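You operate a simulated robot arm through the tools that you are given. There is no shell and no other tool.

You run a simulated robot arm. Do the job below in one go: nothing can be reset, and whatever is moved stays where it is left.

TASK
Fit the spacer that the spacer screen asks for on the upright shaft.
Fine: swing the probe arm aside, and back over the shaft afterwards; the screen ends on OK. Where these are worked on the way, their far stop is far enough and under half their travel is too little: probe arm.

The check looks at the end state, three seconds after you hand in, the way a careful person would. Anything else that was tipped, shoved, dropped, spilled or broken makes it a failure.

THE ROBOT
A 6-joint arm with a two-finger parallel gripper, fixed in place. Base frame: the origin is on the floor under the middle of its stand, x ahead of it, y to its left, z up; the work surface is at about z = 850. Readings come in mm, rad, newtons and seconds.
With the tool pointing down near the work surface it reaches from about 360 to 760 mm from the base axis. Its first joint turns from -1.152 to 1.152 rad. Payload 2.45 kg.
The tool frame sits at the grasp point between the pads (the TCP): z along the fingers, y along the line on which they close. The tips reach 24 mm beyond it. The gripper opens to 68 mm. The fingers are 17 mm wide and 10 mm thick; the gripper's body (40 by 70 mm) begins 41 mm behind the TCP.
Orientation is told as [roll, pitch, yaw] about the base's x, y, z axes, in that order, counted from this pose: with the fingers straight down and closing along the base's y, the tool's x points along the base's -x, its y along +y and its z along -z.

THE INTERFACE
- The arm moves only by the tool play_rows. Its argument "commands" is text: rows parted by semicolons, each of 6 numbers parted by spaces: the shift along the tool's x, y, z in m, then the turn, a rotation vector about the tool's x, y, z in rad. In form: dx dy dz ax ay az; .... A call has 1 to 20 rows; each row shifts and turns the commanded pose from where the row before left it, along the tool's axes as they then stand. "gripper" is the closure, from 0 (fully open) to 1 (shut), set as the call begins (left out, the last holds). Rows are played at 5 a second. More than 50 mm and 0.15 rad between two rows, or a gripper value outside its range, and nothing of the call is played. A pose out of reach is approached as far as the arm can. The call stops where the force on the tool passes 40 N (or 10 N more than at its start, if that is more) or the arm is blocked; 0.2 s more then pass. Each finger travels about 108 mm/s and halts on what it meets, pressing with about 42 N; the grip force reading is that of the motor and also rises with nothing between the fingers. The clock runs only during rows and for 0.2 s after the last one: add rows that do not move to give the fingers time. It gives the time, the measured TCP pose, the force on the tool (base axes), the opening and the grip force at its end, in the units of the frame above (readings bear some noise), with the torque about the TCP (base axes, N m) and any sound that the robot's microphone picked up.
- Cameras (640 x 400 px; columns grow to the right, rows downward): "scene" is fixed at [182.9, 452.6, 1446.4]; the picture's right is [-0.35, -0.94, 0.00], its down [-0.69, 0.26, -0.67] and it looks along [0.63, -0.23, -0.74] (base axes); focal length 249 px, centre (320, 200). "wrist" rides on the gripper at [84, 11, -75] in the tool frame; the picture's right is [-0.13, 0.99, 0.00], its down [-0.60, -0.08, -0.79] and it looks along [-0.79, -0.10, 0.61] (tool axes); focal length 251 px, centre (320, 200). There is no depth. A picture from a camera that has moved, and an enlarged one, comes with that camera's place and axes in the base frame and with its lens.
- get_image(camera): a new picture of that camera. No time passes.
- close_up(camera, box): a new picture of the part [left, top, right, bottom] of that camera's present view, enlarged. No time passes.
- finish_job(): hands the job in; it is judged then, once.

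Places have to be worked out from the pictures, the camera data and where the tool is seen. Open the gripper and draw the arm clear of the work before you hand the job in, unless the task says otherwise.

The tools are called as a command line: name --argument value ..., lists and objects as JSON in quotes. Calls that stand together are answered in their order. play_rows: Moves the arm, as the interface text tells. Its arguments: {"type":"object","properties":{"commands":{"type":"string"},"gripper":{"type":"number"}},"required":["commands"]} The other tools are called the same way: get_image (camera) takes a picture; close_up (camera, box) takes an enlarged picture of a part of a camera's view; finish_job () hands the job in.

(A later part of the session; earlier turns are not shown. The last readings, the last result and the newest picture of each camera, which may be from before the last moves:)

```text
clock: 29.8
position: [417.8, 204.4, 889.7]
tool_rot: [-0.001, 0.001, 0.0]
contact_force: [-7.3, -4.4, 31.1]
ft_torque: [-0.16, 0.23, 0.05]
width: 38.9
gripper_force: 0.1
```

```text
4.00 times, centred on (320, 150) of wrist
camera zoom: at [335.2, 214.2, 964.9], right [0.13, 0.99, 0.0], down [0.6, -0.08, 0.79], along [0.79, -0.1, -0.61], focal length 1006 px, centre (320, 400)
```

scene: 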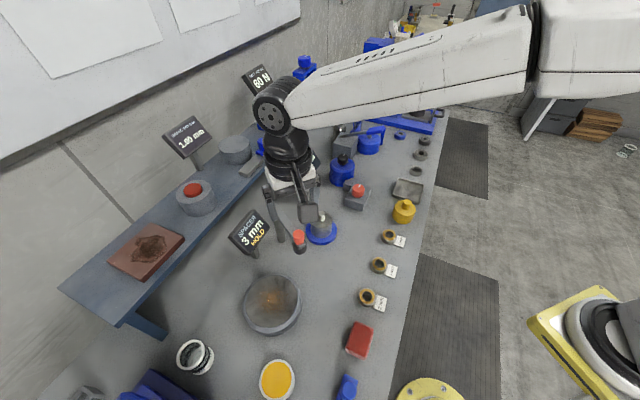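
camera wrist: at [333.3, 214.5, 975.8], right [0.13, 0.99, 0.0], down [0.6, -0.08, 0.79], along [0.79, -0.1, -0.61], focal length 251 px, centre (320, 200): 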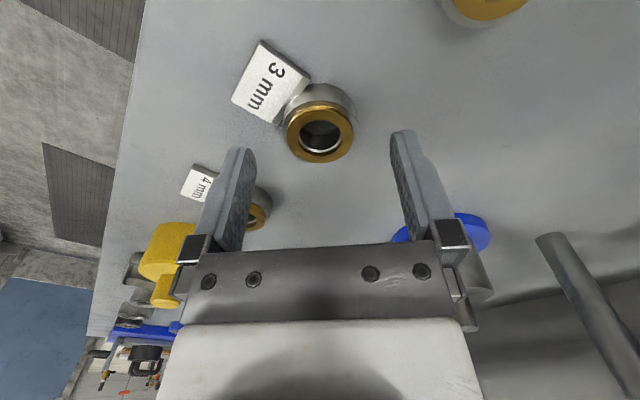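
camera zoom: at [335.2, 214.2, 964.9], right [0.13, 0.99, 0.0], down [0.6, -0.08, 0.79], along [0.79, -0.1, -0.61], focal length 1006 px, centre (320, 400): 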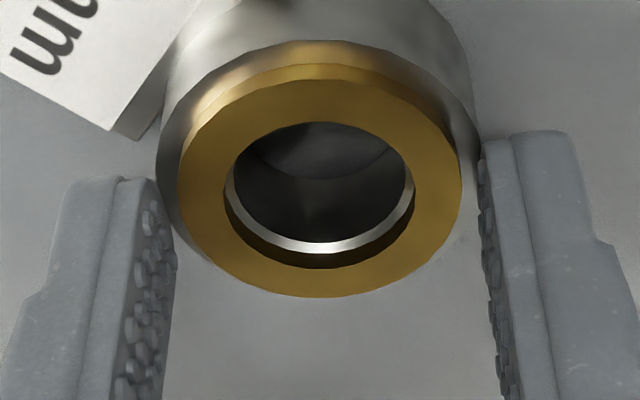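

The last step pressed onto something at 31 N with both fingers sharing the load. I back up about 1.6 mm right away to unload it, then look closely.

play_rows --commands "0 0 -0.001 0 0 0;0 0 -0.0006 0 0 0;0 0 0 0 0 0"

close_up --camera "wrist" --box '[250, 110, 300, 160]'

close_up --camera "wrist" --box '[340, 105, 400, 155]'

close_up --camera "scene" --box '[365, 250, 400, 280]'

```text
clock: 30.6
position: [417.7, 203.3, 890.4]
tool_rot: [0.0, -0.002, -0.002]
contact_force: [0.7, -1.1, 0.8]
ft_torque: [-0.04, -0.01, 0.04]
width: 38.9
gripper_force: 0.0
```

```text
8.00 times, centred on (275, 135) of wrist
camera zoom: at [335.3, 214.6, 965.2], right [0.13, 0.99, 0.0], down [0.6, -0.08, 0.79], along [0.79, -0.1, -0.61], focal length 2012 px, centre (680, 720)
```

zoom: 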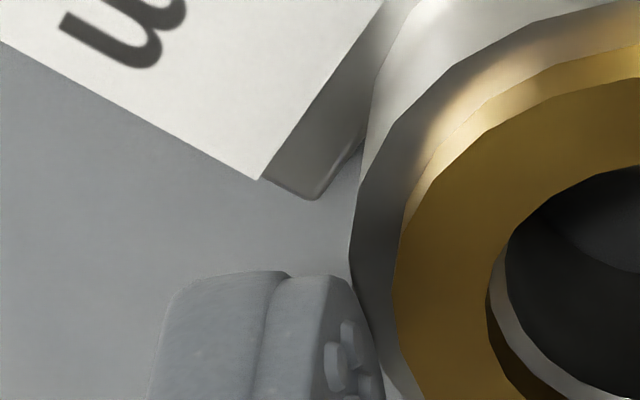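

```text
8.00 times, centred on (370, 130) of wrist
camera zoom: at [335.3, 214.6, 965.2], right [0.13, 0.99, 0.0], down [0.6, -0.08, 0.79], along [0.79, -0.1, -0.61], focal length 2012 px, centre (-80, 760)
```

zoom: 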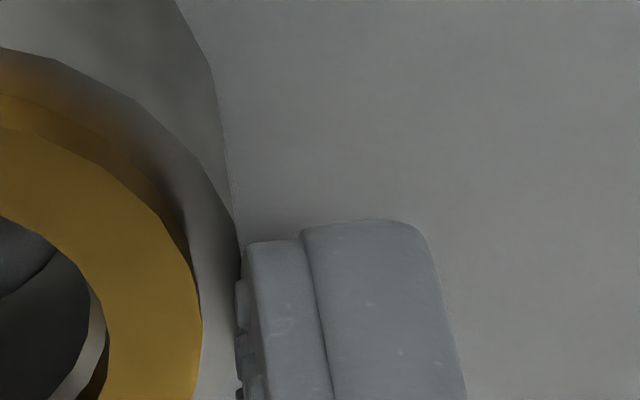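

```text
13.33 times, centred on (382, 265) of scene
camera zoom: at [182.9, 452.6, 1446.4], right [-0.35, -0.94, 0.0], down [-0.69, 0.26, -0.67], along [0.63, -0.23, -0.74], focal length 3318 px, centre (-513, -667)
```

zoom: 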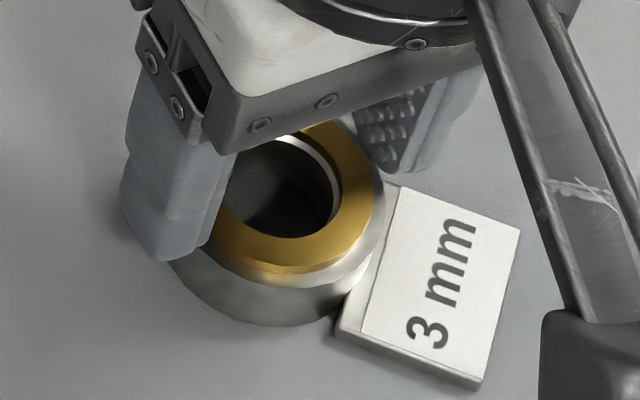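

The pads look slightly shorter than the outer finger plates, so the plates may touch before the pads are low enough. I'm now about 0.45 mm above first contact and 1.1 mm lower than the earlier try, so I close again here and check the width.

play_rows --commands "0 0 0 0 0 0;0 0 0 0 0 0;0 0 0 0 0 0" --gripper 0.52

close_up --camera "wrist" --box '[240, 100, 400, 200]'

```text
clock: 31.4
position: [418.5, 204.3, 890.6]
tool_rot: [0.001, 0.0, 0.0]
contact_force: [0.7, 0.8, -0.4]
ft_torque: [0.01, -0.02, -0.01]
width: 32.8
gripper_force: 0.0
```

```text
4.00 times, centred on (320, 150) of wrist
camera zoom: at [335.3, 214.6, 965.6], right [0.13, 0.99, 0.0], down [0.6, -0.08, 0.79], along [0.79, -0.1, -0.61], focal length 1006 px, centre (320, 400)
```

zoom: 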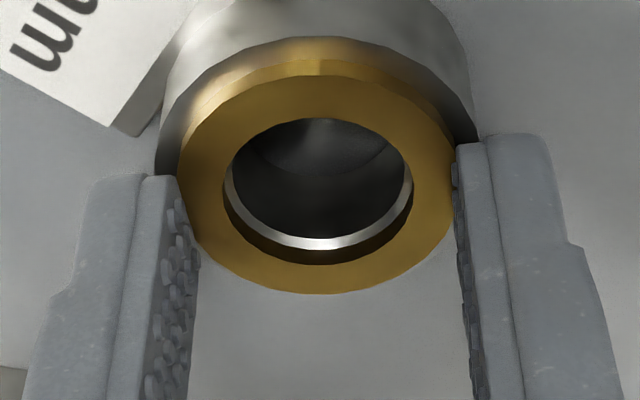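

Still no grip at 32.8 mm. I close a little more at this level to see if the fingers meet the ring.

play_rows --commands "0 0 0 0 0 0;0 0 0 0 0 0;0 0 0 0 0 0" --gripper 0.58

close_up --camera "wrist" --box '[250, 110, 310, 170]'

close_up --camera "wrist" --box '[330, 105, 390, 165]'

close_up --camera "scene" --box '[365, 250, 400, 280]'

```text
clock: 32.2
position: [418.0, 203.5, 890.1]
tool_rot: [0.002, 0.0, -0.002]
contact_force: [0.0, 1.0, 0.1]
ft_torque: [-0.03, -0.01, -0.03]
width: 28.6
gripper_force: 0.1
```

```text
6.67 times, centred on (280, 140) of wrist
camera zoom: at [335.3, 214.6, 965.6], right [0.13, 0.99, 0.0], down [0.6, -0.08, 0.79], along [0.79, -0.1, -0.61], focal length 1676 px, centre (587, 600)
```

zoom: 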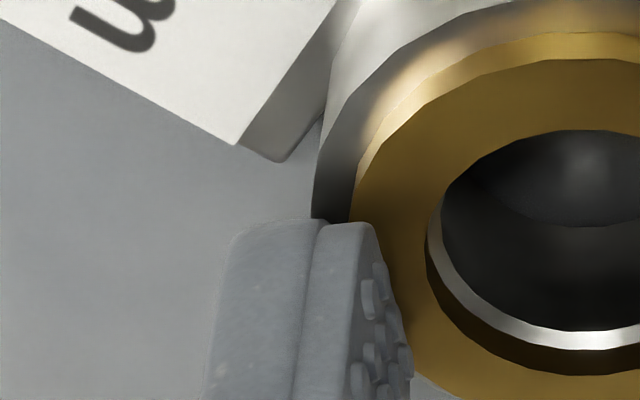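

```text
6.67 times, centred on (360, 135) of wrist
camera zoom: at [335.3, 214.6, 965.6], right [0.13, 0.99, 0.0], down [0.6, -0.08, 0.79], along [0.79, -0.1, -0.61], focal length 1676 px, centre (53, 633)
```

zoom: 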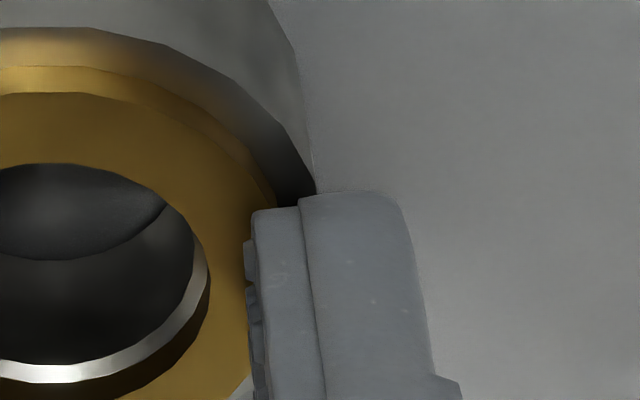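

```text
13.33 times, centred on (382, 265) of scene
camera zoom: at [182.9, 452.6, 1446.4], right [-0.35, -0.94, 0.0], down [-0.69, 0.26, -0.67], along [0.63, -0.23, -0.74], focal length 3318 px, centre (-513, -667)
```

zoom: 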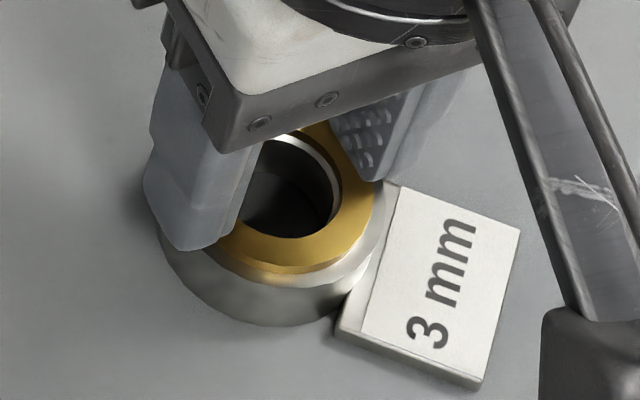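

The fingers hover over the ring without touching it. To find the true pad height, I feel for the ring's top face from here with very small steps.

play_rows --commands "0 0 0.0004 0 0 0;0 0 0 0 0 0"

play_rows --commands "0 0 0.0003 0 0 0;0 0 0 0 0 0"

```text
clock: 32.8
position: [417.9, 203.7, 891.3]
tool_rot: [0.0, -0.001, 0.001]
contact_force: [-0.6, 1.1, 0.3]
ft_torque: [0.04, -0.02, 0.01]
width: 28.7
gripper_force: 0.2
```

```text
clock: 33.4
position: [418.2, 207.0, 889.8]
tool_rot: [0.0, 0.0, 0.0]
contact_force: [-1.1, -0.3, 5.7]
ft_torque: [0.03, 0.06, -0.01]
width: 28.8
gripper_force: 0.1
```

Contact occurs at the same height (about 890.3) with the fingers wide or narrow, so I don't yet understand the ring/holder profile. I raise, open, and take a lower-angle side view of it.

play_rows --commands "0 0 -0.01 0 0 0;0 0 -0.015 0 0 0;0 0 -0.015 0 0 0;0.0112 0.0232 0 0 0 0;0.0112 0.0232 0 0 0 0;0.0112 0.0232 0 0 0 0;0.0112 0.0232 0 0 0 0;0.0112 0.0232 0 0 0 0;0.0112 0.0232 0 0 0 0;0 0 0.015 0 0 0;0 0 0.015 0 0 0;0 0 0 0 0 0" --gripper 0.4

get_image --camera "wrist"

close_up --camera "scene" --box '[340, 225, 420, 315]'

```text
clock: 36.0
position: [351.9, 343.4, 900.1]
tool_rot: [0.0, -0.001, -0.001]
contact_force: [-0.4, -0.7, 0.5]
ft_torque: [0.01, 0.0, 0.02]
width: 40.8
gripper_force: 0.1
```

```text
taken
camera wrist: at [268.3, 353.9, 974.8], right [0.13, 0.99, 0.0], down [0.6, -0.08, 0.79], along [0.79, -0.1, -0.61], focal length 251 px, centre (320, 200)
```

wrist: 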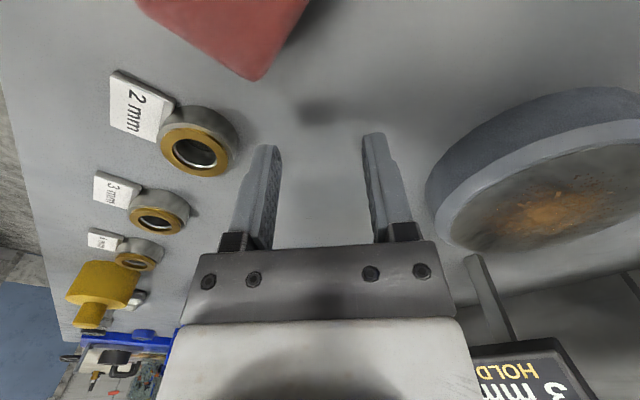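

```text
4.44 times, centred on (380, 270) of scene
camera zoom: at [182.9, 452.6, 1446.4], right [-0.35, -0.94, 0.0], down [-0.69, 0.26, -0.67], along [0.63, -0.23, -0.74], focal length 1106 px, centre (53, -111)
```

zoom: 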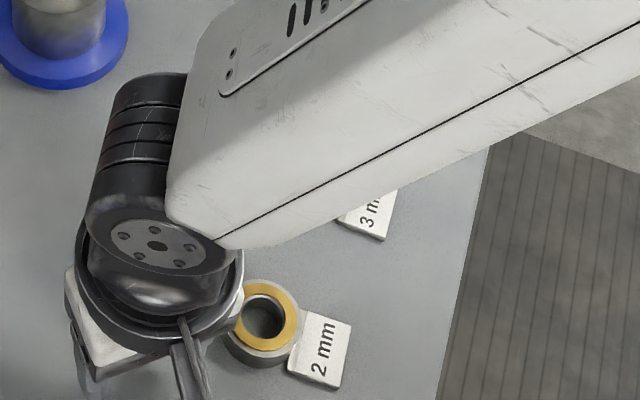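

close_up --camera "wrist" --box '[120, 180, 200, 240]'

close_up --camera "wrist" --box '[100, 225, 170, 280]'

close_up --camera "wrist" --box '[140, 95, 260, 185]'

close_up --camera "wrist" --box '[220, 125, 420, 255]'

```text
6.67 times, centred on (160, 210) of wrist
camera zoom: at [268.3, 353.9, 974.8], right [0.13, 0.99, 0.0], down [0.6, -0.08, 0.79], along [0.79, -0.1, -0.61], focal length 1676 px, centre (1387, 133)
```

zoom: 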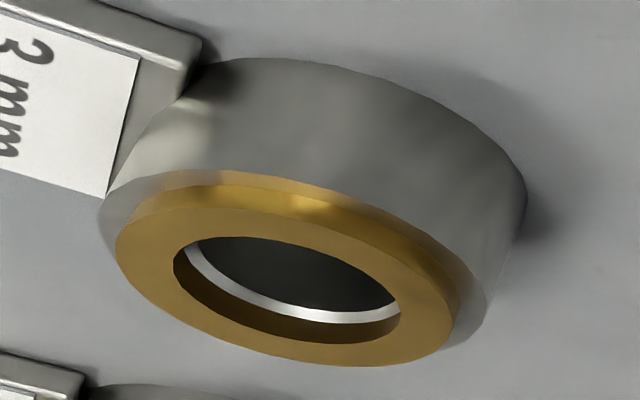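

```text
7.27 times, centred on (135, 252) of wrist
camera zoom: at [268.3, 353.9, 974.8], right [0.13, 0.99, 0.0], down [0.6, -0.08, 0.79], along [0.79, -0.1, -0.61], focal length 1829 px, centre (1666, -182)
```

zoom: 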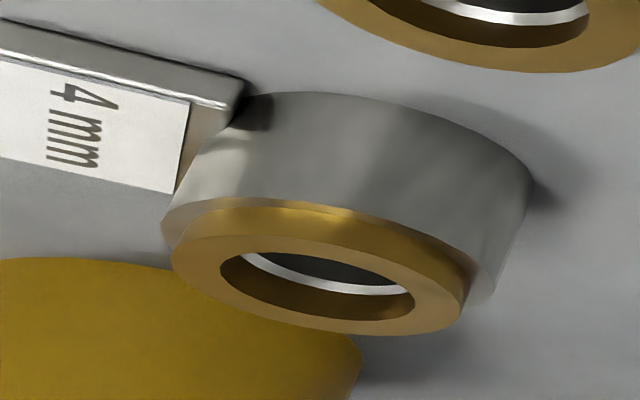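

```text
4.44 times, centred on (200, 140) of wrist
camera zoom: at [268.3, 353.9, 974.8], right [0.13, 0.99, 0.0], down [0.6, -0.08, 0.79], along [0.79, -0.1, -0.61], focal length 1118 px, centre (853, 467)
```

zoom: 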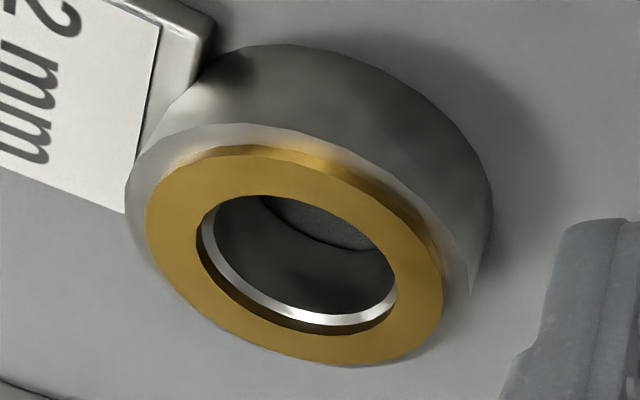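

```text
3.08 times, centred on (320, 190) of wrist
camera zoom: at [268.3, 353.9, 974.8], right [0.13, 0.99, 0.0], down [0.6, -0.08, 0.79], along [0.79, -0.1, -0.61], focal length 774 px, centre (320, 231)
```

zoom: 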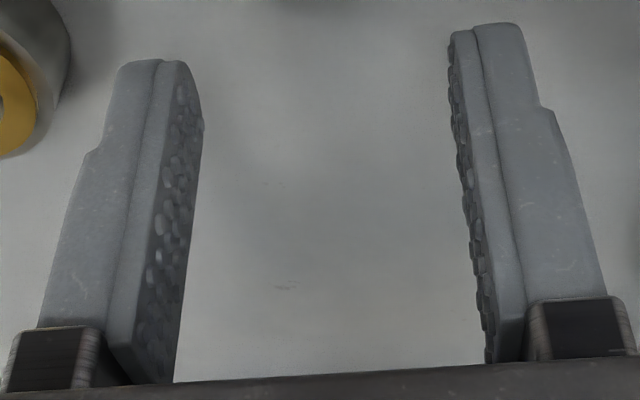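

The side view shows the gold collar standing about 3 mm proud of the grey body. To tell whether the fingertips were really above the gold or visually sunk into it, I close to the same 0.58 here in free air and take the identical crops to compare the finger outlines.

play_rows --commands "0 0 0 0 0 0;0 0 0 0 0 0;0 0 0 0 0 0" --gripper 0.58

close_up --camera "wrist" --box '[250, 110, 310, 170]'

close_up --camera "wrist" --box '[330, 105, 390, 165]'

```text
clock: 36.8
position: [350.3, 344.1, 900.4]
tool_rot: [-0.002, 0.0, 0.0]
contact_force: [0.9, 0.4, -0.9]
ft_torque: [0.01, 0.02, -0.02]
width: 28.7
gripper_force: 0.0
```

```text
6.67 times, centred on (280, 140) of wrist
camera zoom: at [268.3, 353.8, 975.0], right [0.13, 0.99, 0.0], down [0.6, -0.08, 0.79], along [0.79, -0.1, -0.61], focal length 1676 px, centre (587, 600)
```

zoom: 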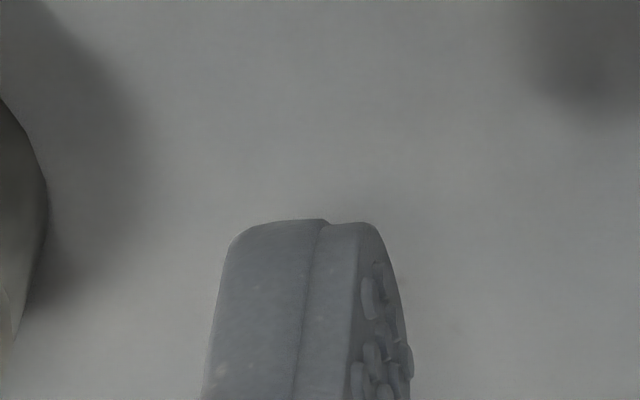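

```text
6.67 times, centred on (360, 135) of wrist
camera zoom: at [268.3, 353.8, 975.0], right [0.13, 0.99, 0.0], down [0.6, -0.08, 0.79], along [0.79, -0.1, -0.61], focal length 1676 px, centre (53, 633)
```

zoom: 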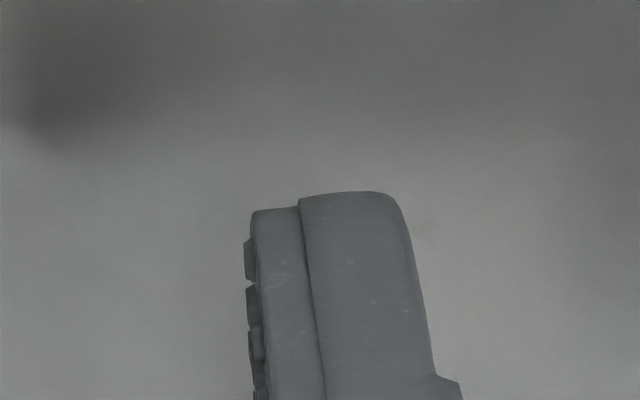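

The outlines match the free-air ones, so the tips were above the gold, not sunk in it; the contact was on the ring itself. I go back over the ring with the fingers wide (about 48 mm), descend outside it to 1.4 mm below the contact level, and then close.

play_rows --commands "0 0 -0.015 0 0 0;0 0 -0.015 0 0 0;-0.0111 -0.0232 0 0 0 0;-0.0111 -0.0232 0 0 0 0;-0.0111 -0.0232 0 0 0 0;-0.0111 -0.0232 0 0 0 0;-0.0111 -0.0232 0 0 0 0;-0.0111 -0.0232 0 0 0 0;0 0 0.015 0 0 0;0 0 0.015 0 0 0;0 0 0 0 0 0" --gripper 0.29

close_up --camera "wrist" --box '[240, 90, 400, 200]'

```text
clock: 39.2
position: [418.3, 204.5, 900.0]
tool_rot: [0.0, 0.0, 0.001]
contact_force: [0.0, -0.8, -0.1]
ft_torque: [-0.01, -0.03, 0.0]
width: 48.4
gripper_force: 0.0
```

```text
3.64 times, centred on (320, 145) of wrist
camera zoom: at [334.4, 214.3, 975.0], right [0.13, 0.99, 0.0], down [0.6, -0.08, 0.79], along [0.79, -0.1, -0.61], focal length 914 px, centre (320, 400)
```

zoom: 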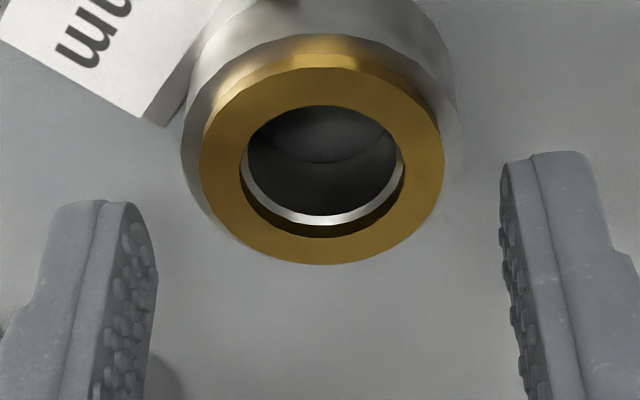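

Ring is centred between the wide-open fingers. I lower 11.2 mm, then close to about 36 mm and read the width.

play_rows --commands "0 0 0.005 0 0 0;0 0 0.004 0 0 0;0 0 0.0022 0 0 0;0 0 0 0 0 0"

play_rows --commands "0 0 0 0 0 0;0 0 0 0 0 0;0 0 0 0 0 0" --gripper 0.42

close_up --camera "wrist" --box '[240, 100, 400, 200]'

```text
clock: 40.2
position: [417.1, 203.6, 888.2]
tool_rot: [-0.001, 0.001, -0.001]
contact_force: [0.6, 0.5, -0.8]
ft_torque: [0.01, 0.03, -0.01]
width: 48.2
gripper_force: 0.2
```

```text
clock: 41.0
position: [417.9, 203.2, 888.7]
tool_rot: [0.0, 0.0, -0.001]
contact_force: [0.2, 0.3, -1.4]
ft_torque: [0.01, -0.01, 0.02]
width: 40.2
gripper_force: 0.8
```

```text
4.00 times, centred on (320, 150) of wrist
camera zoom: at [334.4, 214.3, 964.1], right [0.13, 0.99, 0.0], down [0.6, -0.08, 0.79], along [0.79, -0.1, -0.61], focal length 1006 px, centre (320, 400)
```

zoom: 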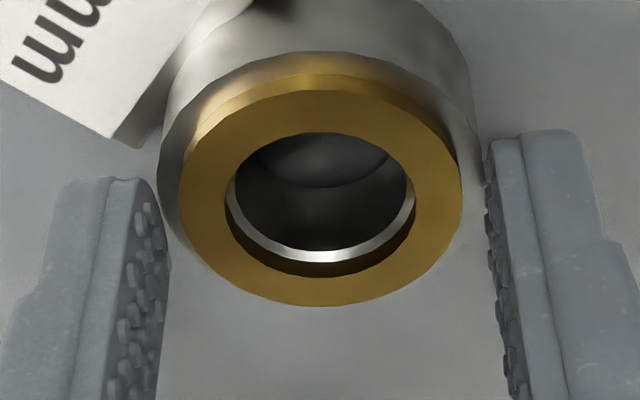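

The fingers now halt at 40.2 mm, which matches the grey body's outside diameter, so the solid part reaches up to the gold's top at Ø40. I lower 1 mm more, grip firmly, and do a tiny 2 mm lift to see what comes up: the gold ring alone or the whole bush.

play_rows --commands "0 0 0 0 0 0;0 0 0.001 0 0 0;0 0 0 0 0 0" --gripper 0.38

play_rows --commands "0 0 0 0 0 0;0 0 0 0 0 0;0 0 0 0 0 0;0 0 0 0 0 0" --gripper 0.6

close_up --camera "wrist" --box '[240, 100, 400, 200]'

close_up --camera "scene" --box '[365, 250, 400, 280]'

```text
clock: 41.8
position: [418.0, 203.8, 888.4]
tool_rot: [0.0, 0.0, -0.001]
contact_force: [0.1, -0.2, 0.3]
ft_torque: [0.01, -0.01, 0.0]
width: 42.1
gripper_force: 0.1
```

```text
clock: 42.8
position: [417.3, 203.4, 887.3]
tool_rot: [0.001, 0.0, -0.001]
contact_force: [0.0, 1.0, 0.0]
ft_torque: [-0.01, 0.01, 0.01]
width: 39.0
gripper_force: 42.2
```

```text
4.00 times, centred on (320, 150) of wrist
camera zoom: at [334.7, 214.4, 963.0], right [0.13, 0.99, 0.0], down [0.6, -0.08, 0.79], along [0.79, -0.1, -0.61], focal length 1006 px, centre (320, 400)
```

zoom: 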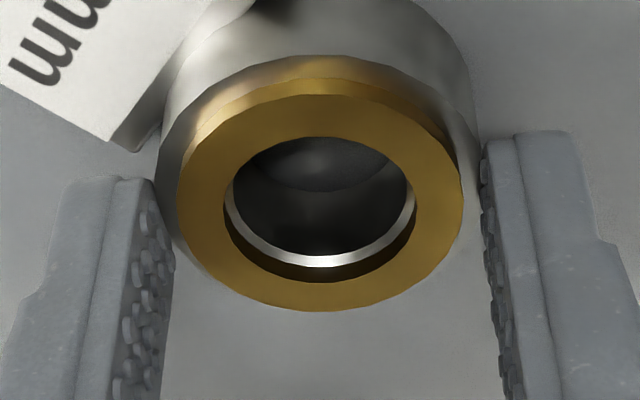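

```text
13.33 times, centred on (382, 265) of scene
camera zoom: at [182.9, 452.6, 1446.4], right [-0.35, -0.94, 0.0], down [-0.69, 0.26, -0.67], along [0.63, -0.23, -0.74], focal length 3318 px, centre (-513, -667)
```

zoom: 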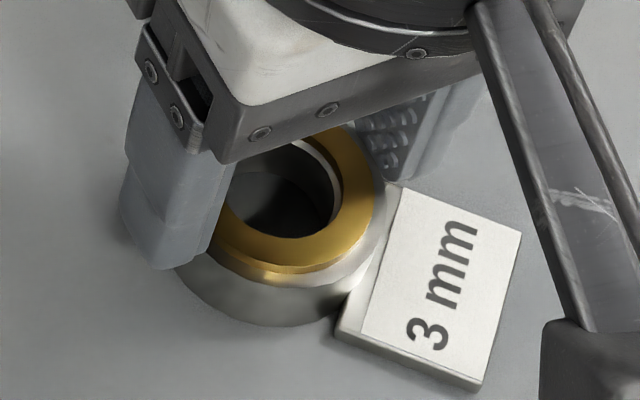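

Firm grip at 39 mm width. Now a 2 mm lift test.

play_rows --commands "0 0 -0.001 0 0 0;0 0 -0.001 0 0 0;0 0 0 0 0 0"

close_up --camera "wrist" --box '[240, 100, 400, 200]'

close_up --camera "scene" --box '[365, 250, 400, 280]'

```text
clock: 43.6
position: [418.8, 204.7, 890.2]
tool_rot: [-0.001, 0.001, 0.0]
contact_force: [0.4, 0.5, 0.6]
ft_torque: [-0.01, 0.0, 0.0]
width: 39.3
gripper_force: 42.0
```

```text
4.00 times, centred on (320, 150) of wrist
camera zoom: at [334.8, 214.4, 964.9], right [0.13, 0.99, 0.0], down [0.6, -0.08, 0.79], along [0.79, -0.1, -0.61], focal length 1006 px, centre (320, 400)
```

zoom: 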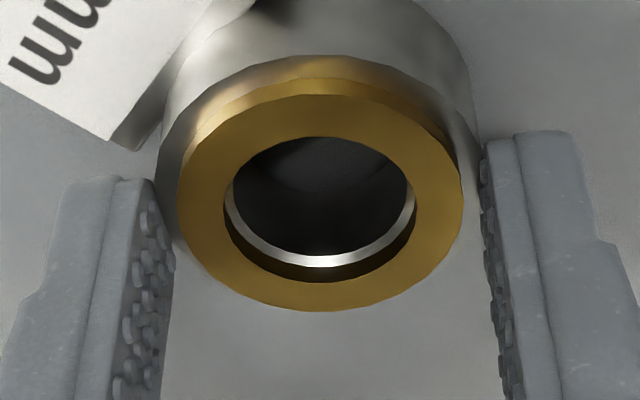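

```text
13.33 times, centred on (382, 265) of scene
camera zoom: at [182.9, 452.6, 1446.4], right [-0.35, -0.94, 0.0], down [-0.69, 0.26, -0.67], along [0.63, -0.23, -0.74], focal length 3318 px, centre (-513, -667)
```

zoom: 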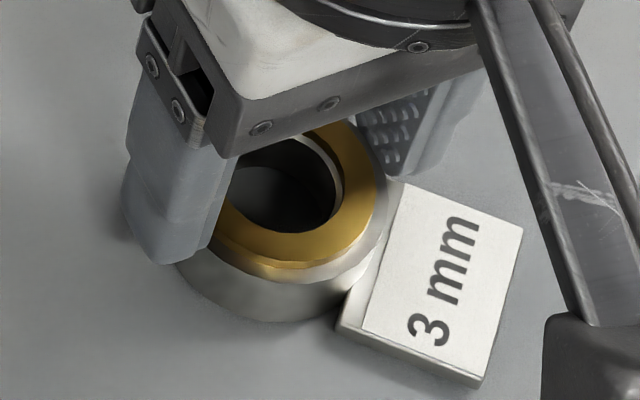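

The grey body, gold collar and tag all rose together, so the spacer is the whole tagged bush and it lifts freely. I set it back down, open, and will re-grip deeper at yaw +42° so the fingers stay clear of the tag.

play_rows --commands "0 0 0.001 0 0 0;0 0 0.0009 0 0 0;0 0 0 0 0 0"

play_rows --commands "0 0 0 0 0 0;0 0 0 0 0 0;0 0 -0.01 0 0 0;0 0 -0.01 0 0 0;0 0 0 0 0 -0.1466;0 0 0 0 0 -0.1466;0 0 0 0 0 -0.1466;0 0 0 0 0 -0.1466;0 0 0 0 0 -0.1466;0 0 0 0 0 0" --gripper 0.2

get_image --camera "wrist"

close_up --camera "wrist" --box '[240, 80, 400, 200]'

```text
clock: 44.4
position: [417.6, 204.4, 889.5]
tool_rot: [0.0, 0.0, 0.001]
contact_force: [0.3, 0.3, -0.5]
ft_torque: [0.01, 0.01, 0.01]
width: 39.0
gripper_force: 42.1
```

```text
clock: 46.6
position: [417.2, 202.7, 908.6]
tool_rot: [-0.001, -0.001, 0.733]
contact_force: [0.2, 0.1, -0.5]
ft_torque: [0.04, 0.01, 0.0]
width: 54.4
gripper_force: 0.0
```

```text
taken
camera wrist: at [349.0, 155.1, 983.0], right [-0.57, 0.82, 0.0], down [0.5, 0.35, 0.79], along [0.65, 0.45, -0.61], focal length 251 px, centre (320, 200)
```

wrist: 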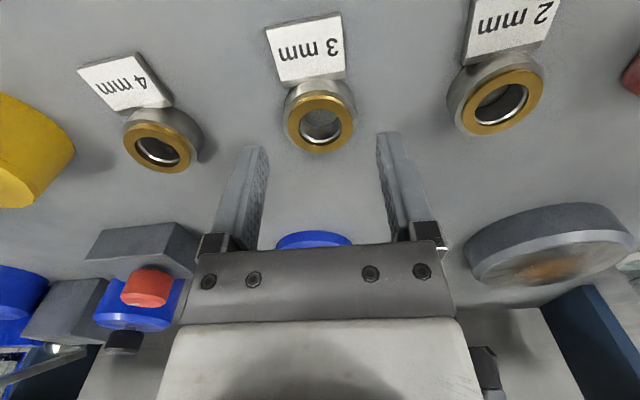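

```text
3.33 times, centred on (320, 140) of wrist
camera zoom: at [349.0, 155.1, 983.0], right [-0.57, 0.82, 0.0], down [0.5, 0.35, 0.79], along [0.65, 0.45, -0.61], focal length 838 px, centre (320, 400)
```

zoom: 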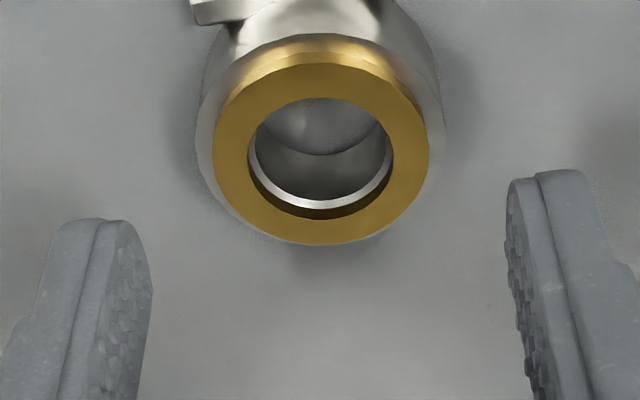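

At this yaw the tag lies behind, clear of both fingers, and the bush is centred within about 1 mm. I shift 1 mm, lower 27 mm, and grip.

play_rows --commands "-0.001 0 0 0 0 0;0 0 0.01 0 0 0;0 0 0.008 0 0 0;0 0 0.006 0 0 0;0 0 0.003 0 0 0;0 0 0 0 0 0"

play_rows --commands "0 0 0 0 0 0;0 0 0 0 0 0;0 0 0 0 0 0;0 0 0 0 0 0" --gripper 0.6

get_image --camera "wrist"

close_up --camera "scene" --box '[350, 240, 410, 290]'

```text
clock: 48.0
position: [419.2, 204.6, 882.1]
tool_rot: [-0.001, -0.001, 0.733]
contact_force: [-0.2, 0.0, -0.1]
ft_torque: [0.0, -0.02, 0.03]
width: 54.4
gripper_force: 0.1
```

```text
clock: 49.0
position: [418.4, 204.9, 880.7]
tool_rot: [0.0, -0.001, 0.732]
contact_force: [0.4, 0.3, -0.3]
ft_torque: [0.0, -0.02, 0.0]
width: 40.6
gripper_force: 42.5
```

```text
taken
camera wrist: at [349.7, 156.0, 956.0], right [-0.57, 0.82, 0.0], down [0.5, 0.35, 0.79], along [0.65, 0.45, -0.61], focal length 251 px, centre (320, 200)
```

wrist: 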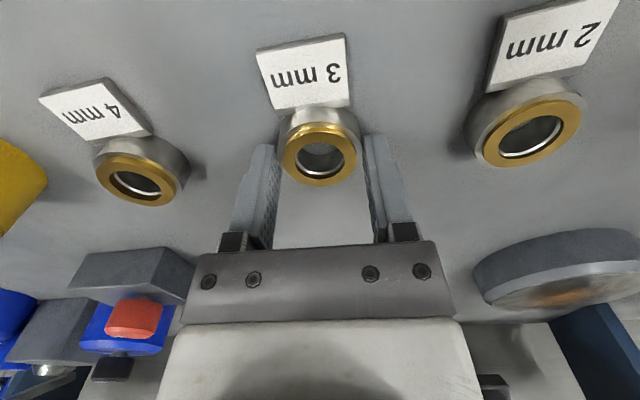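

```text
8.00 times, centred on (380, 265) of scene
camera zoom: at [182.9, 452.6, 1446.4], right [-0.35, -0.94, 0.0], down [-0.69, 0.26, -0.67], along [0.63, -0.23, -0.74], focal length 1991 px, centre (-160, -320)
```

zoom: 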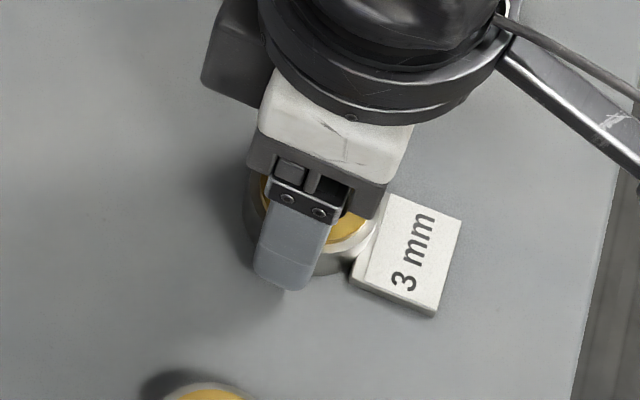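

Firm grip at 40.6 mm. I lift gently 20 mm and check the hold.

play_rows --commands "0 0 -0.002 0 0 0;0 0 -0.006 0 0 0;0 0 -0.012 0 0 0;0 0 0 0 0 0"

get_image --camera "wrist"

close_up --camera "scene" --box '[350, 240, 410, 290]'

```text
clock: 50.0
position: [418.5, 205.3, 901.6]
tool_rot: [0.001, -0.001, 0.732]
contact_force: [-0.2, -0.6, -1.5]
ft_torque: [-0.02, 0.01, 0.0]
width: 40.5
gripper_force: 41.6
```

```text
taken
camera wrist: at [349.5, 156.0, 976.2], right [-0.57, 0.82, 0.0], down [0.5, 0.35, 0.79], along [0.65, 0.45, -0.61], focal length 251 px, centre (320, 200)
```

wrist: 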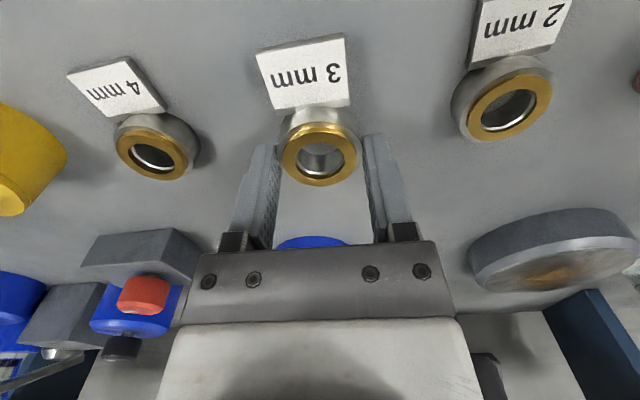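

```text
8.00 times, centred on (380, 265) of scene
camera zoom: at [182.9, 452.6, 1446.4], right [-0.35, -0.94, 0.0], down [-0.69, 0.26, -0.67], along [0.63, -0.23, -0.74], focal length 1991 px, centre (-160, -320)
```

zoom: 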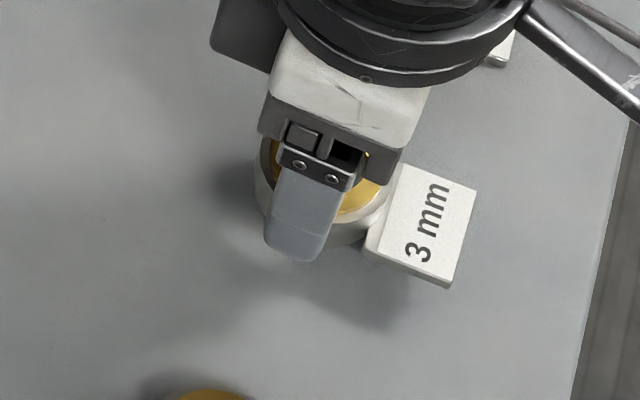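

The spacer is held level and came up cleanly. I zoom to measure where its bore sits relative to the tool axis.

close_up --camera "wrist" --box '[270, 105, 370, 195]'

```text
4.44 times, centred on (320, 150) of wrist
camera zoom: at [349.5, 156.0, 976.2], right [-0.57, 0.82, 0.0], down [0.5, 0.35, 0.79], along [0.65, 0.45, -0.61], focal length 1118 px, centre (320, 422)
```

zoom: 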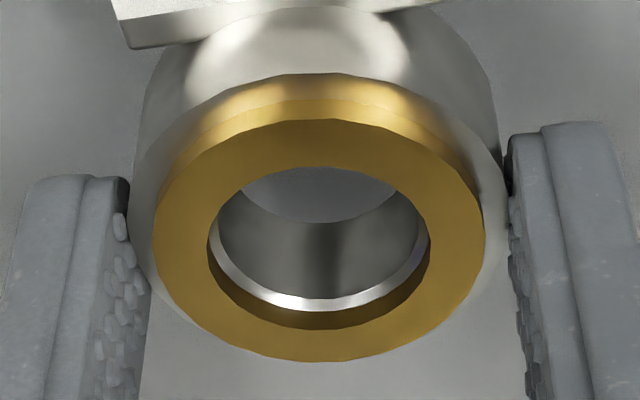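

By contact heights, the bore's centre is within about 1.5 mm of the tool axis along tool x and about 0.2 mm along y. I lift to z≈980 and move to roughly 100 mm short of the shaft, so I can sight the shaft between the fingers and take a bearing.

play_rows --commands "0 0 -0.02 0 0 0;0 0 -0.02 0 0 0;0 0 -0.02 0 0 0;0 0 -0.019 0 0 0;-0.0206 -0.0044 0 0 0 0;-0.0206 -0.0044 0 0 0 0;-0.0206 -0.0044 0 0 0 0;-0.0206 -0.0044 0 0 0 0;0 0 0 0 0 0;0 0 0 0 0 0"

get_image --camera "wrist"

close_up --camera "wrist" --box '[270, 110, 370, 240]'

get_image --camera "scene"

```text
clock: 52.2
position: [492.0, 247.4, 978.8]
tool_rot: [0.0, 0.0, 0.733]
contact_force: [0.6, -0.1, -1.3]
ft_torque: [0.01, -0.03, -0.01]
width: 40.6
gripper_force: 42.1
```

```text
taken
camera wrist: at [423.2, 198.4, 1054.8], right [-0.57, 0.82, 0.0], down [0.5, 0.35, 0.79], along [0.65, 0.45, -0.61], focal length 251 px, centre (320, 200)
```

wrist: 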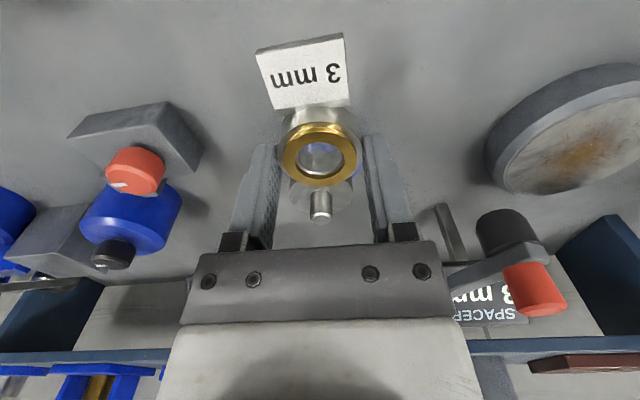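

```text
3.08 times, centred on (320, 175) of wrist
camera zoom: at [423.2, 198.4, 1054.8], right [-0.57, 0.82, 0.0], down [0.5, 0.35, 0.79], along [0.65, 0.45, -0.61], focal length 774 px, centre (320, 277)
```

zoom: 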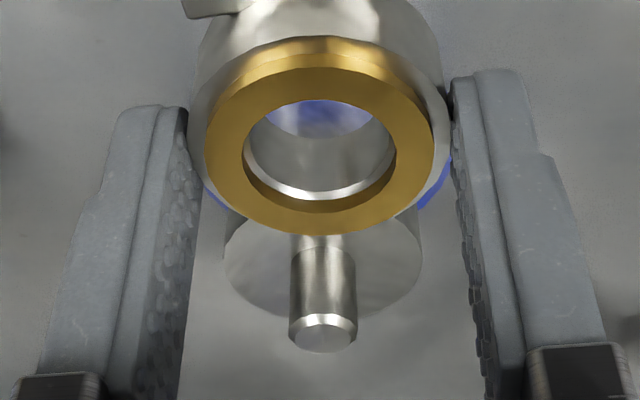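

```text
taken
```

scene: 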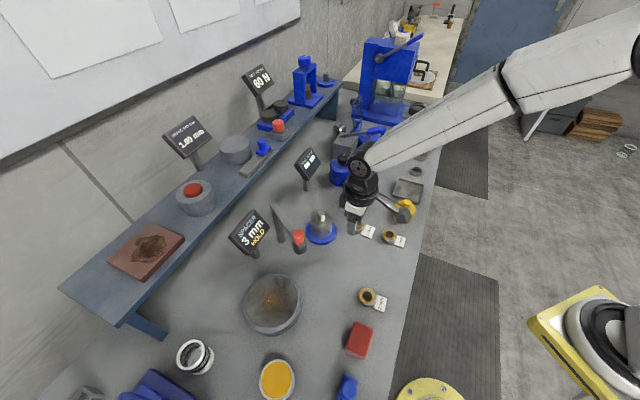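

Good sight line: the shaft is visible just below the held spacer. I zoom in on it to get a precise bearing.

close_up --camera "wrist" --box '[295, 180, 345, 230]'

close_up --camera "wrist" --box '[280, 115, 360, 195]'

```text
8.00 times, centred on (320, 205) of wrist
camera zoom: at [423.2, 198.4, 1054.8], right [-0.57, 0.82, 0.0], down [0.5, 0.35, 0.79], along [0.65, 0.45, -0.61], focal length 2012 px, centre (320, 160)
```

zoom: 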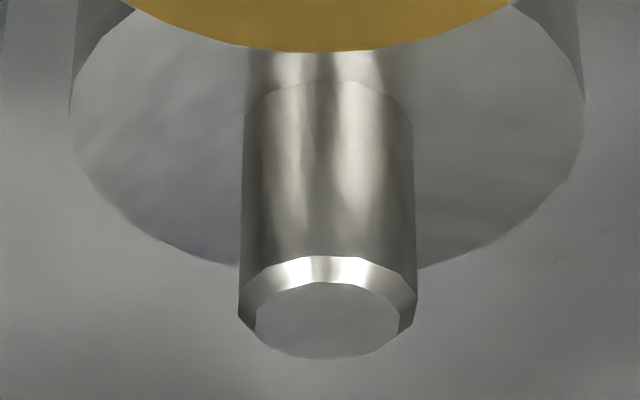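

```text
5.00 times, centred on (320, 155) of wrist
camera zoom: at [423.2, 198.4, 1054.8], right [-0.57, 0.82, 0.0], down [0.5, 0.35, 0.79], along [0.65, 0.45, -0.61], focal length 1257 px, centre (320, 425)
```

zoom: 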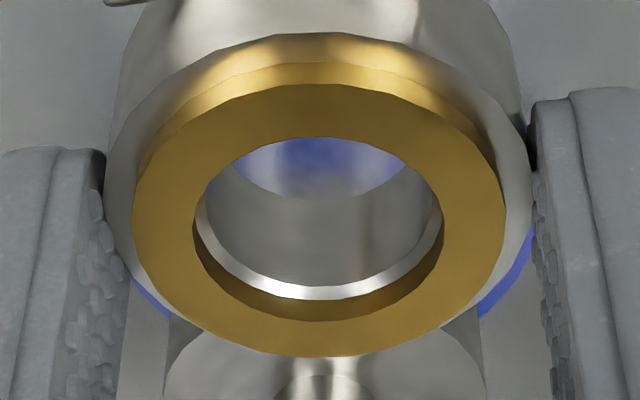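

The shaft sits 0.85 mm to the right of the sight plane and the bore 0.1 mm left. I take a second bearing from a different direction: move to about 100 mm on the −y side and yaw to +84°.

play_rows --commands "-0.00553 -0.02297 0 0 0 0;-0.00553 -0.02297 0 0 0 0;-0.00553 -0.02297 0 0 0 0;0 0 0 0 0 -0.1466;0 0 0 0 0 -0.1466;0 0 0 0 0 -0.1466;0 0 0 0 0 -0.1466;0 0 0 0 0 -0.1466;0 0 0 0 0 0;0 0 0 0 0 0"

get_image --camera "wrist"

close_up --camera "wrist" --box '[295, 180, 345, 230]'

get_image --camera "scene"

```text
clock: 54.4
position: [550.0, 206.5, 980.0]
tool_rot: [0.001, 0.001, 1.467]
contact_force: [0.2, -0.2, -0.9]
ft_torque: [0.04, 0.0, 0.0]
width: 40.8
gripper_force: 41.9
```

```text
taken
camera wrist: at [531.2, 123.1, 1055.2], right [-0.97, 0.23, 0.0], down [0.14, 0.59, 0.79], along [0.18, 0.77, -0.61], focal length 251 px, centre (320, 200)
```

wrist: 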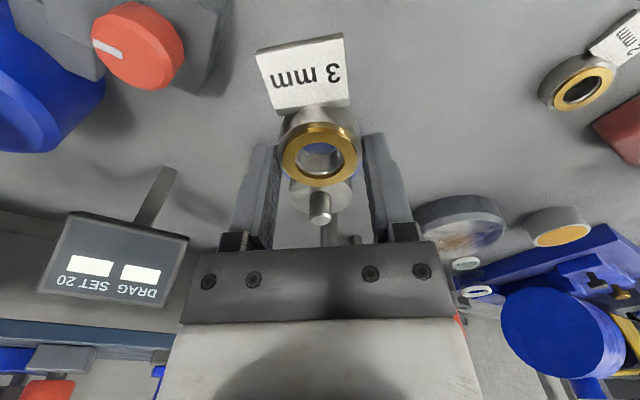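

```text
8.00 times, centred on (320, 205) of wrist
camera zoom: at [531.2, 123.1, 1055.2], right [-0.97, 0.23, 0.0], down [0.14, 0.59, 0.79], along [0.18, 0.77, -0.61], focal length 2012 px, centre (320, 160)
```

zoom: 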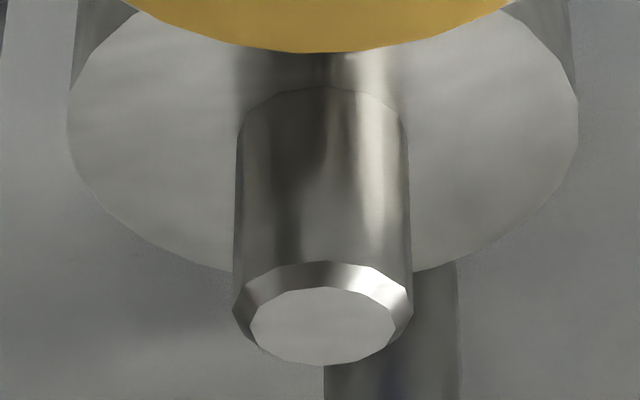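

```text
taken
```

scene: 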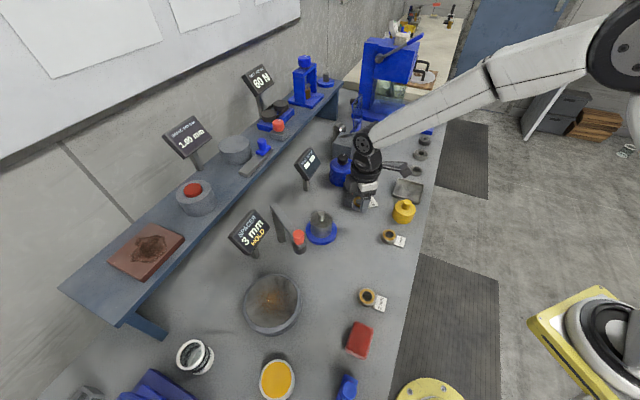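

Solving both bearings, the shaft lies at tool (−99.0, −12.7) mm from here, with its top 43.6 mm below the TCP. I move to hover right over it at the same height (about 12 mm gap) and check the alignment from the scene camera.

play_rows --commands "-0.01967 -0.00249 0 0 0 0;-0.01967 -0.00249 0 0 0 0;-0.01967 -0.00249 0 0 0 0;-0.01967 -0.00249 0 0 0 0;-0.01967 -0.00249 0 0 0 0;0 0 0 0 0 0;0 0 0 0 0 0"

close_up --camera "scene" --box '[295, 190, 350, 250]'

get_image --camera "wrist"

get_image --camera "scene"

```text
clock: 56.0
position: [573.3, 302.7, 980.3]
tool_rot: [0.001, 0.0, 1.466]
contact_force: [0.6, -0.1, -0.8]
ft_torque: [-0.03, -0.02, -0.02]
width: 40.8
gripper_force: 42.3
```

```text
6.67 times, centred on (322, 220) of scene
camera zoom: at [182.9, 452.6, 1446.4], right [-0.35, -0.94, 0.0], down [-0.69, 0.26, -0.67], along [0.63, -0.23, -0.74], focal length 1659 px, centre (303, 67)
```

zoom: 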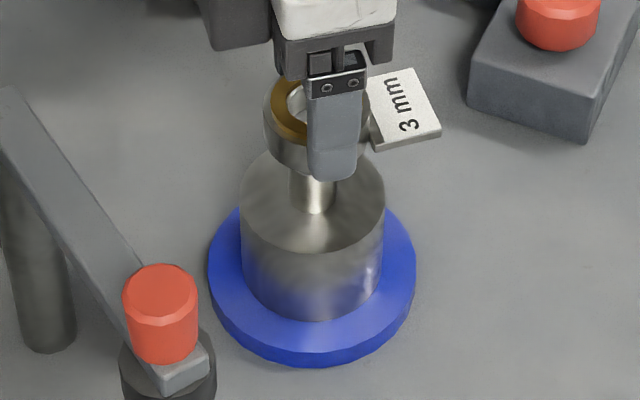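

```text
taken
camera wrist: at [553.6, 220.4, 1055.2], right [-0.97, 0.23, 0.0], down [0.14, 0.59, 0.79], along [0.18, 0.77, -0.61], focal length 251 px, centre (320, 200)
```

wrist: 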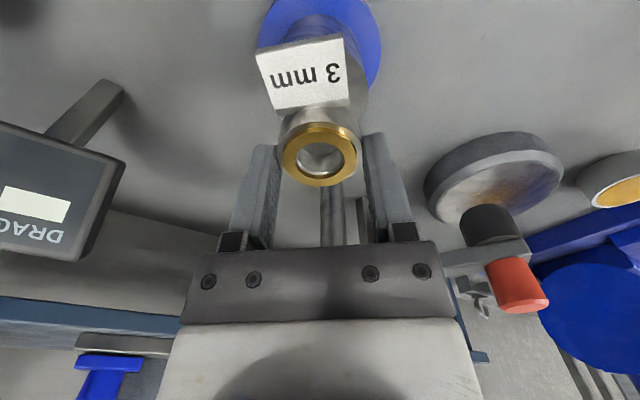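

```text
taken
```

scene: 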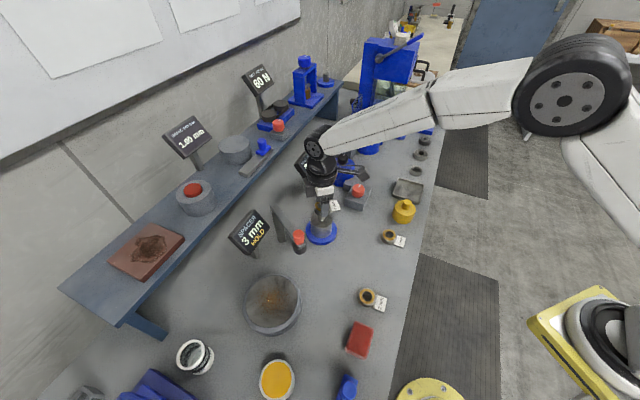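

The spacer hovers over the shaft. I zoom the scene view to compare the columns of the spacer body, shaft and hub.

close_up --camera "scene" --box '[307, 195, 337, 225]'

close_up --camera "wrist" --box '[280, 115, 360, 195]'

```text
13.33 times, centred on (322, 210) of scene
camera zoom: at [182.9, 452.6, 1446.4], right [-0.35, -0.94, 0.0], down [-0.69, 0.26, -0.67], along [0.63, -0.23, -0.74], focal length 3318 px, centre (293, 67)
```

zoom: 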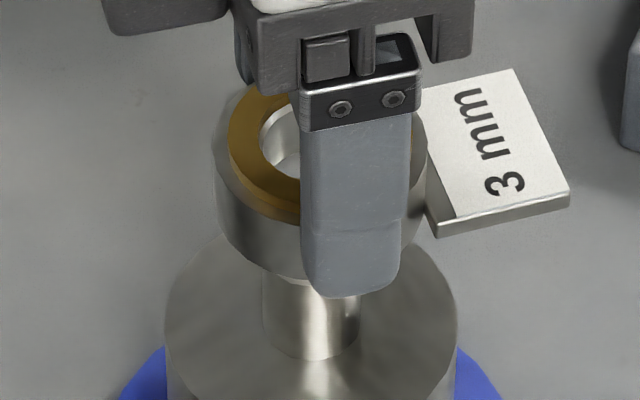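

```text
5.00 times, centred on (320, 155) of wrist
camera zoom: at [553.6, 220.4, 1055.2], right [-0.97, 0.23, 0.0], down [0.14, 0.59, 0.79], along [0.18, 0.77, -0.61], focal length 1257 px, centre (320, 425)
```

zoom: 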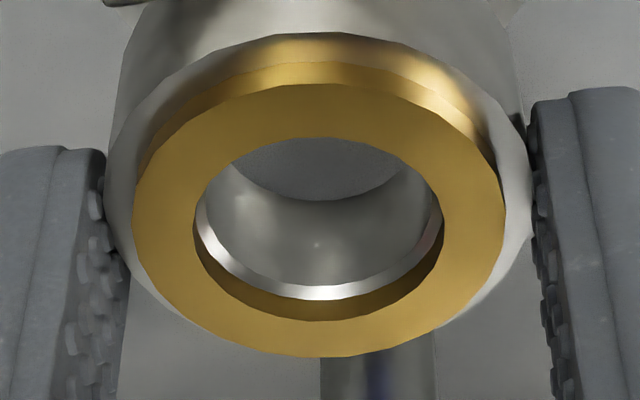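

The scene view shows the spacer centred at column 320 against 311–311.5 for the shaft/hub; corrected for depth that is about 1.5 mm too far along tool +x. I shift −1.4 mm in tool x and recheck.

play_rows --commands "-0.0014 0 0 0 0 0;0 0 0.004 0 0 0;0 0 0 0 0 0"

close_up --camera "scene" --box '[307, 195, 337, 225]'

```text
clock: 56.8
position: [572.4, 305.6, 976.5]
tool_rot: [0.001, 0.0, 1.467]
contact_force: [-0.4, 0.7, -0.1]
ft_torque: [-0.01, 0.01, 0.01]
width: 40.7
gripper_force: 41.8
```

```text
13.33 times, centred on (322, 210) of scene
camera zoom: at [182.9, 452.6, 1446.4], right [-0.35, -0.94, 0.0], down [-0.69, 0.26, -0.67], along [0.63, -0.23, -0.74], focal length 3318 px, centre (293, 67)
```

zoom: 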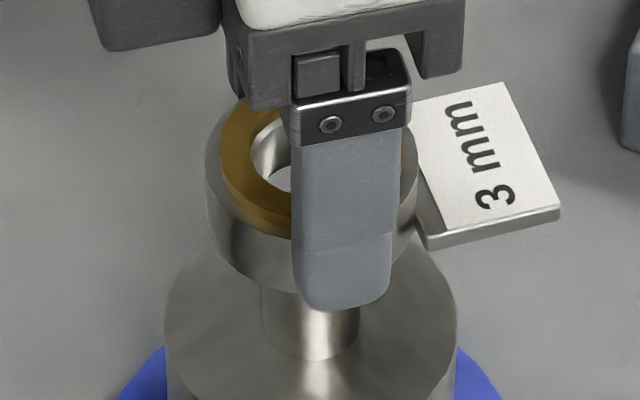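

Now the spacer centre (311.5) lines up with the shaft (311) and hub (311.5). I lower in small steps, watching forces.

play_rows --commands "0 0 0.002 0 0 0;0 0 0.002 0 0 0;0 0 0.002 0 0 0;0 0 0 0 0 0"

play_rows --commands "0 0 0.001 0 0 0;0 0 0.001 0 0 0;0 0 0 0 0 0"

play_rows --commands "0 0 0.001 0 0 0;0 0 0.001 0 0 0;0 0 0 0 0 0"

```text
clock: 57.8
position: [574.2, 305.6, 970.0]
tool_rot: [0.0, 0.001, 1.465]
contact_force: [-0.3, 0.7, -1.5]
ft_torque: [0.0, 0.01, 0.02]
width: 40.8
gripper_force: 42.0
```

```text
clock: 58.6
position: [573.7, 306.2, 967.7]
tool_rot: [0.001, 0.001, 1.466]
contact_force: [0.2, 0.4, 0.0]
ft_torque: [0.0, 0.0, -0.02]
width: 40.7
gripper_force: 42.3
```

```text
clock: 59.4
position: [573.7, 304.6, 964.8]
tool_rot: [0.0, 0.002, 1.466]
contact_force: [0.0, 0.7, -0.5]
ft_torque: [0.02, 0.0, -0.01]
width: 40.9
gripper_force: 41.7
```

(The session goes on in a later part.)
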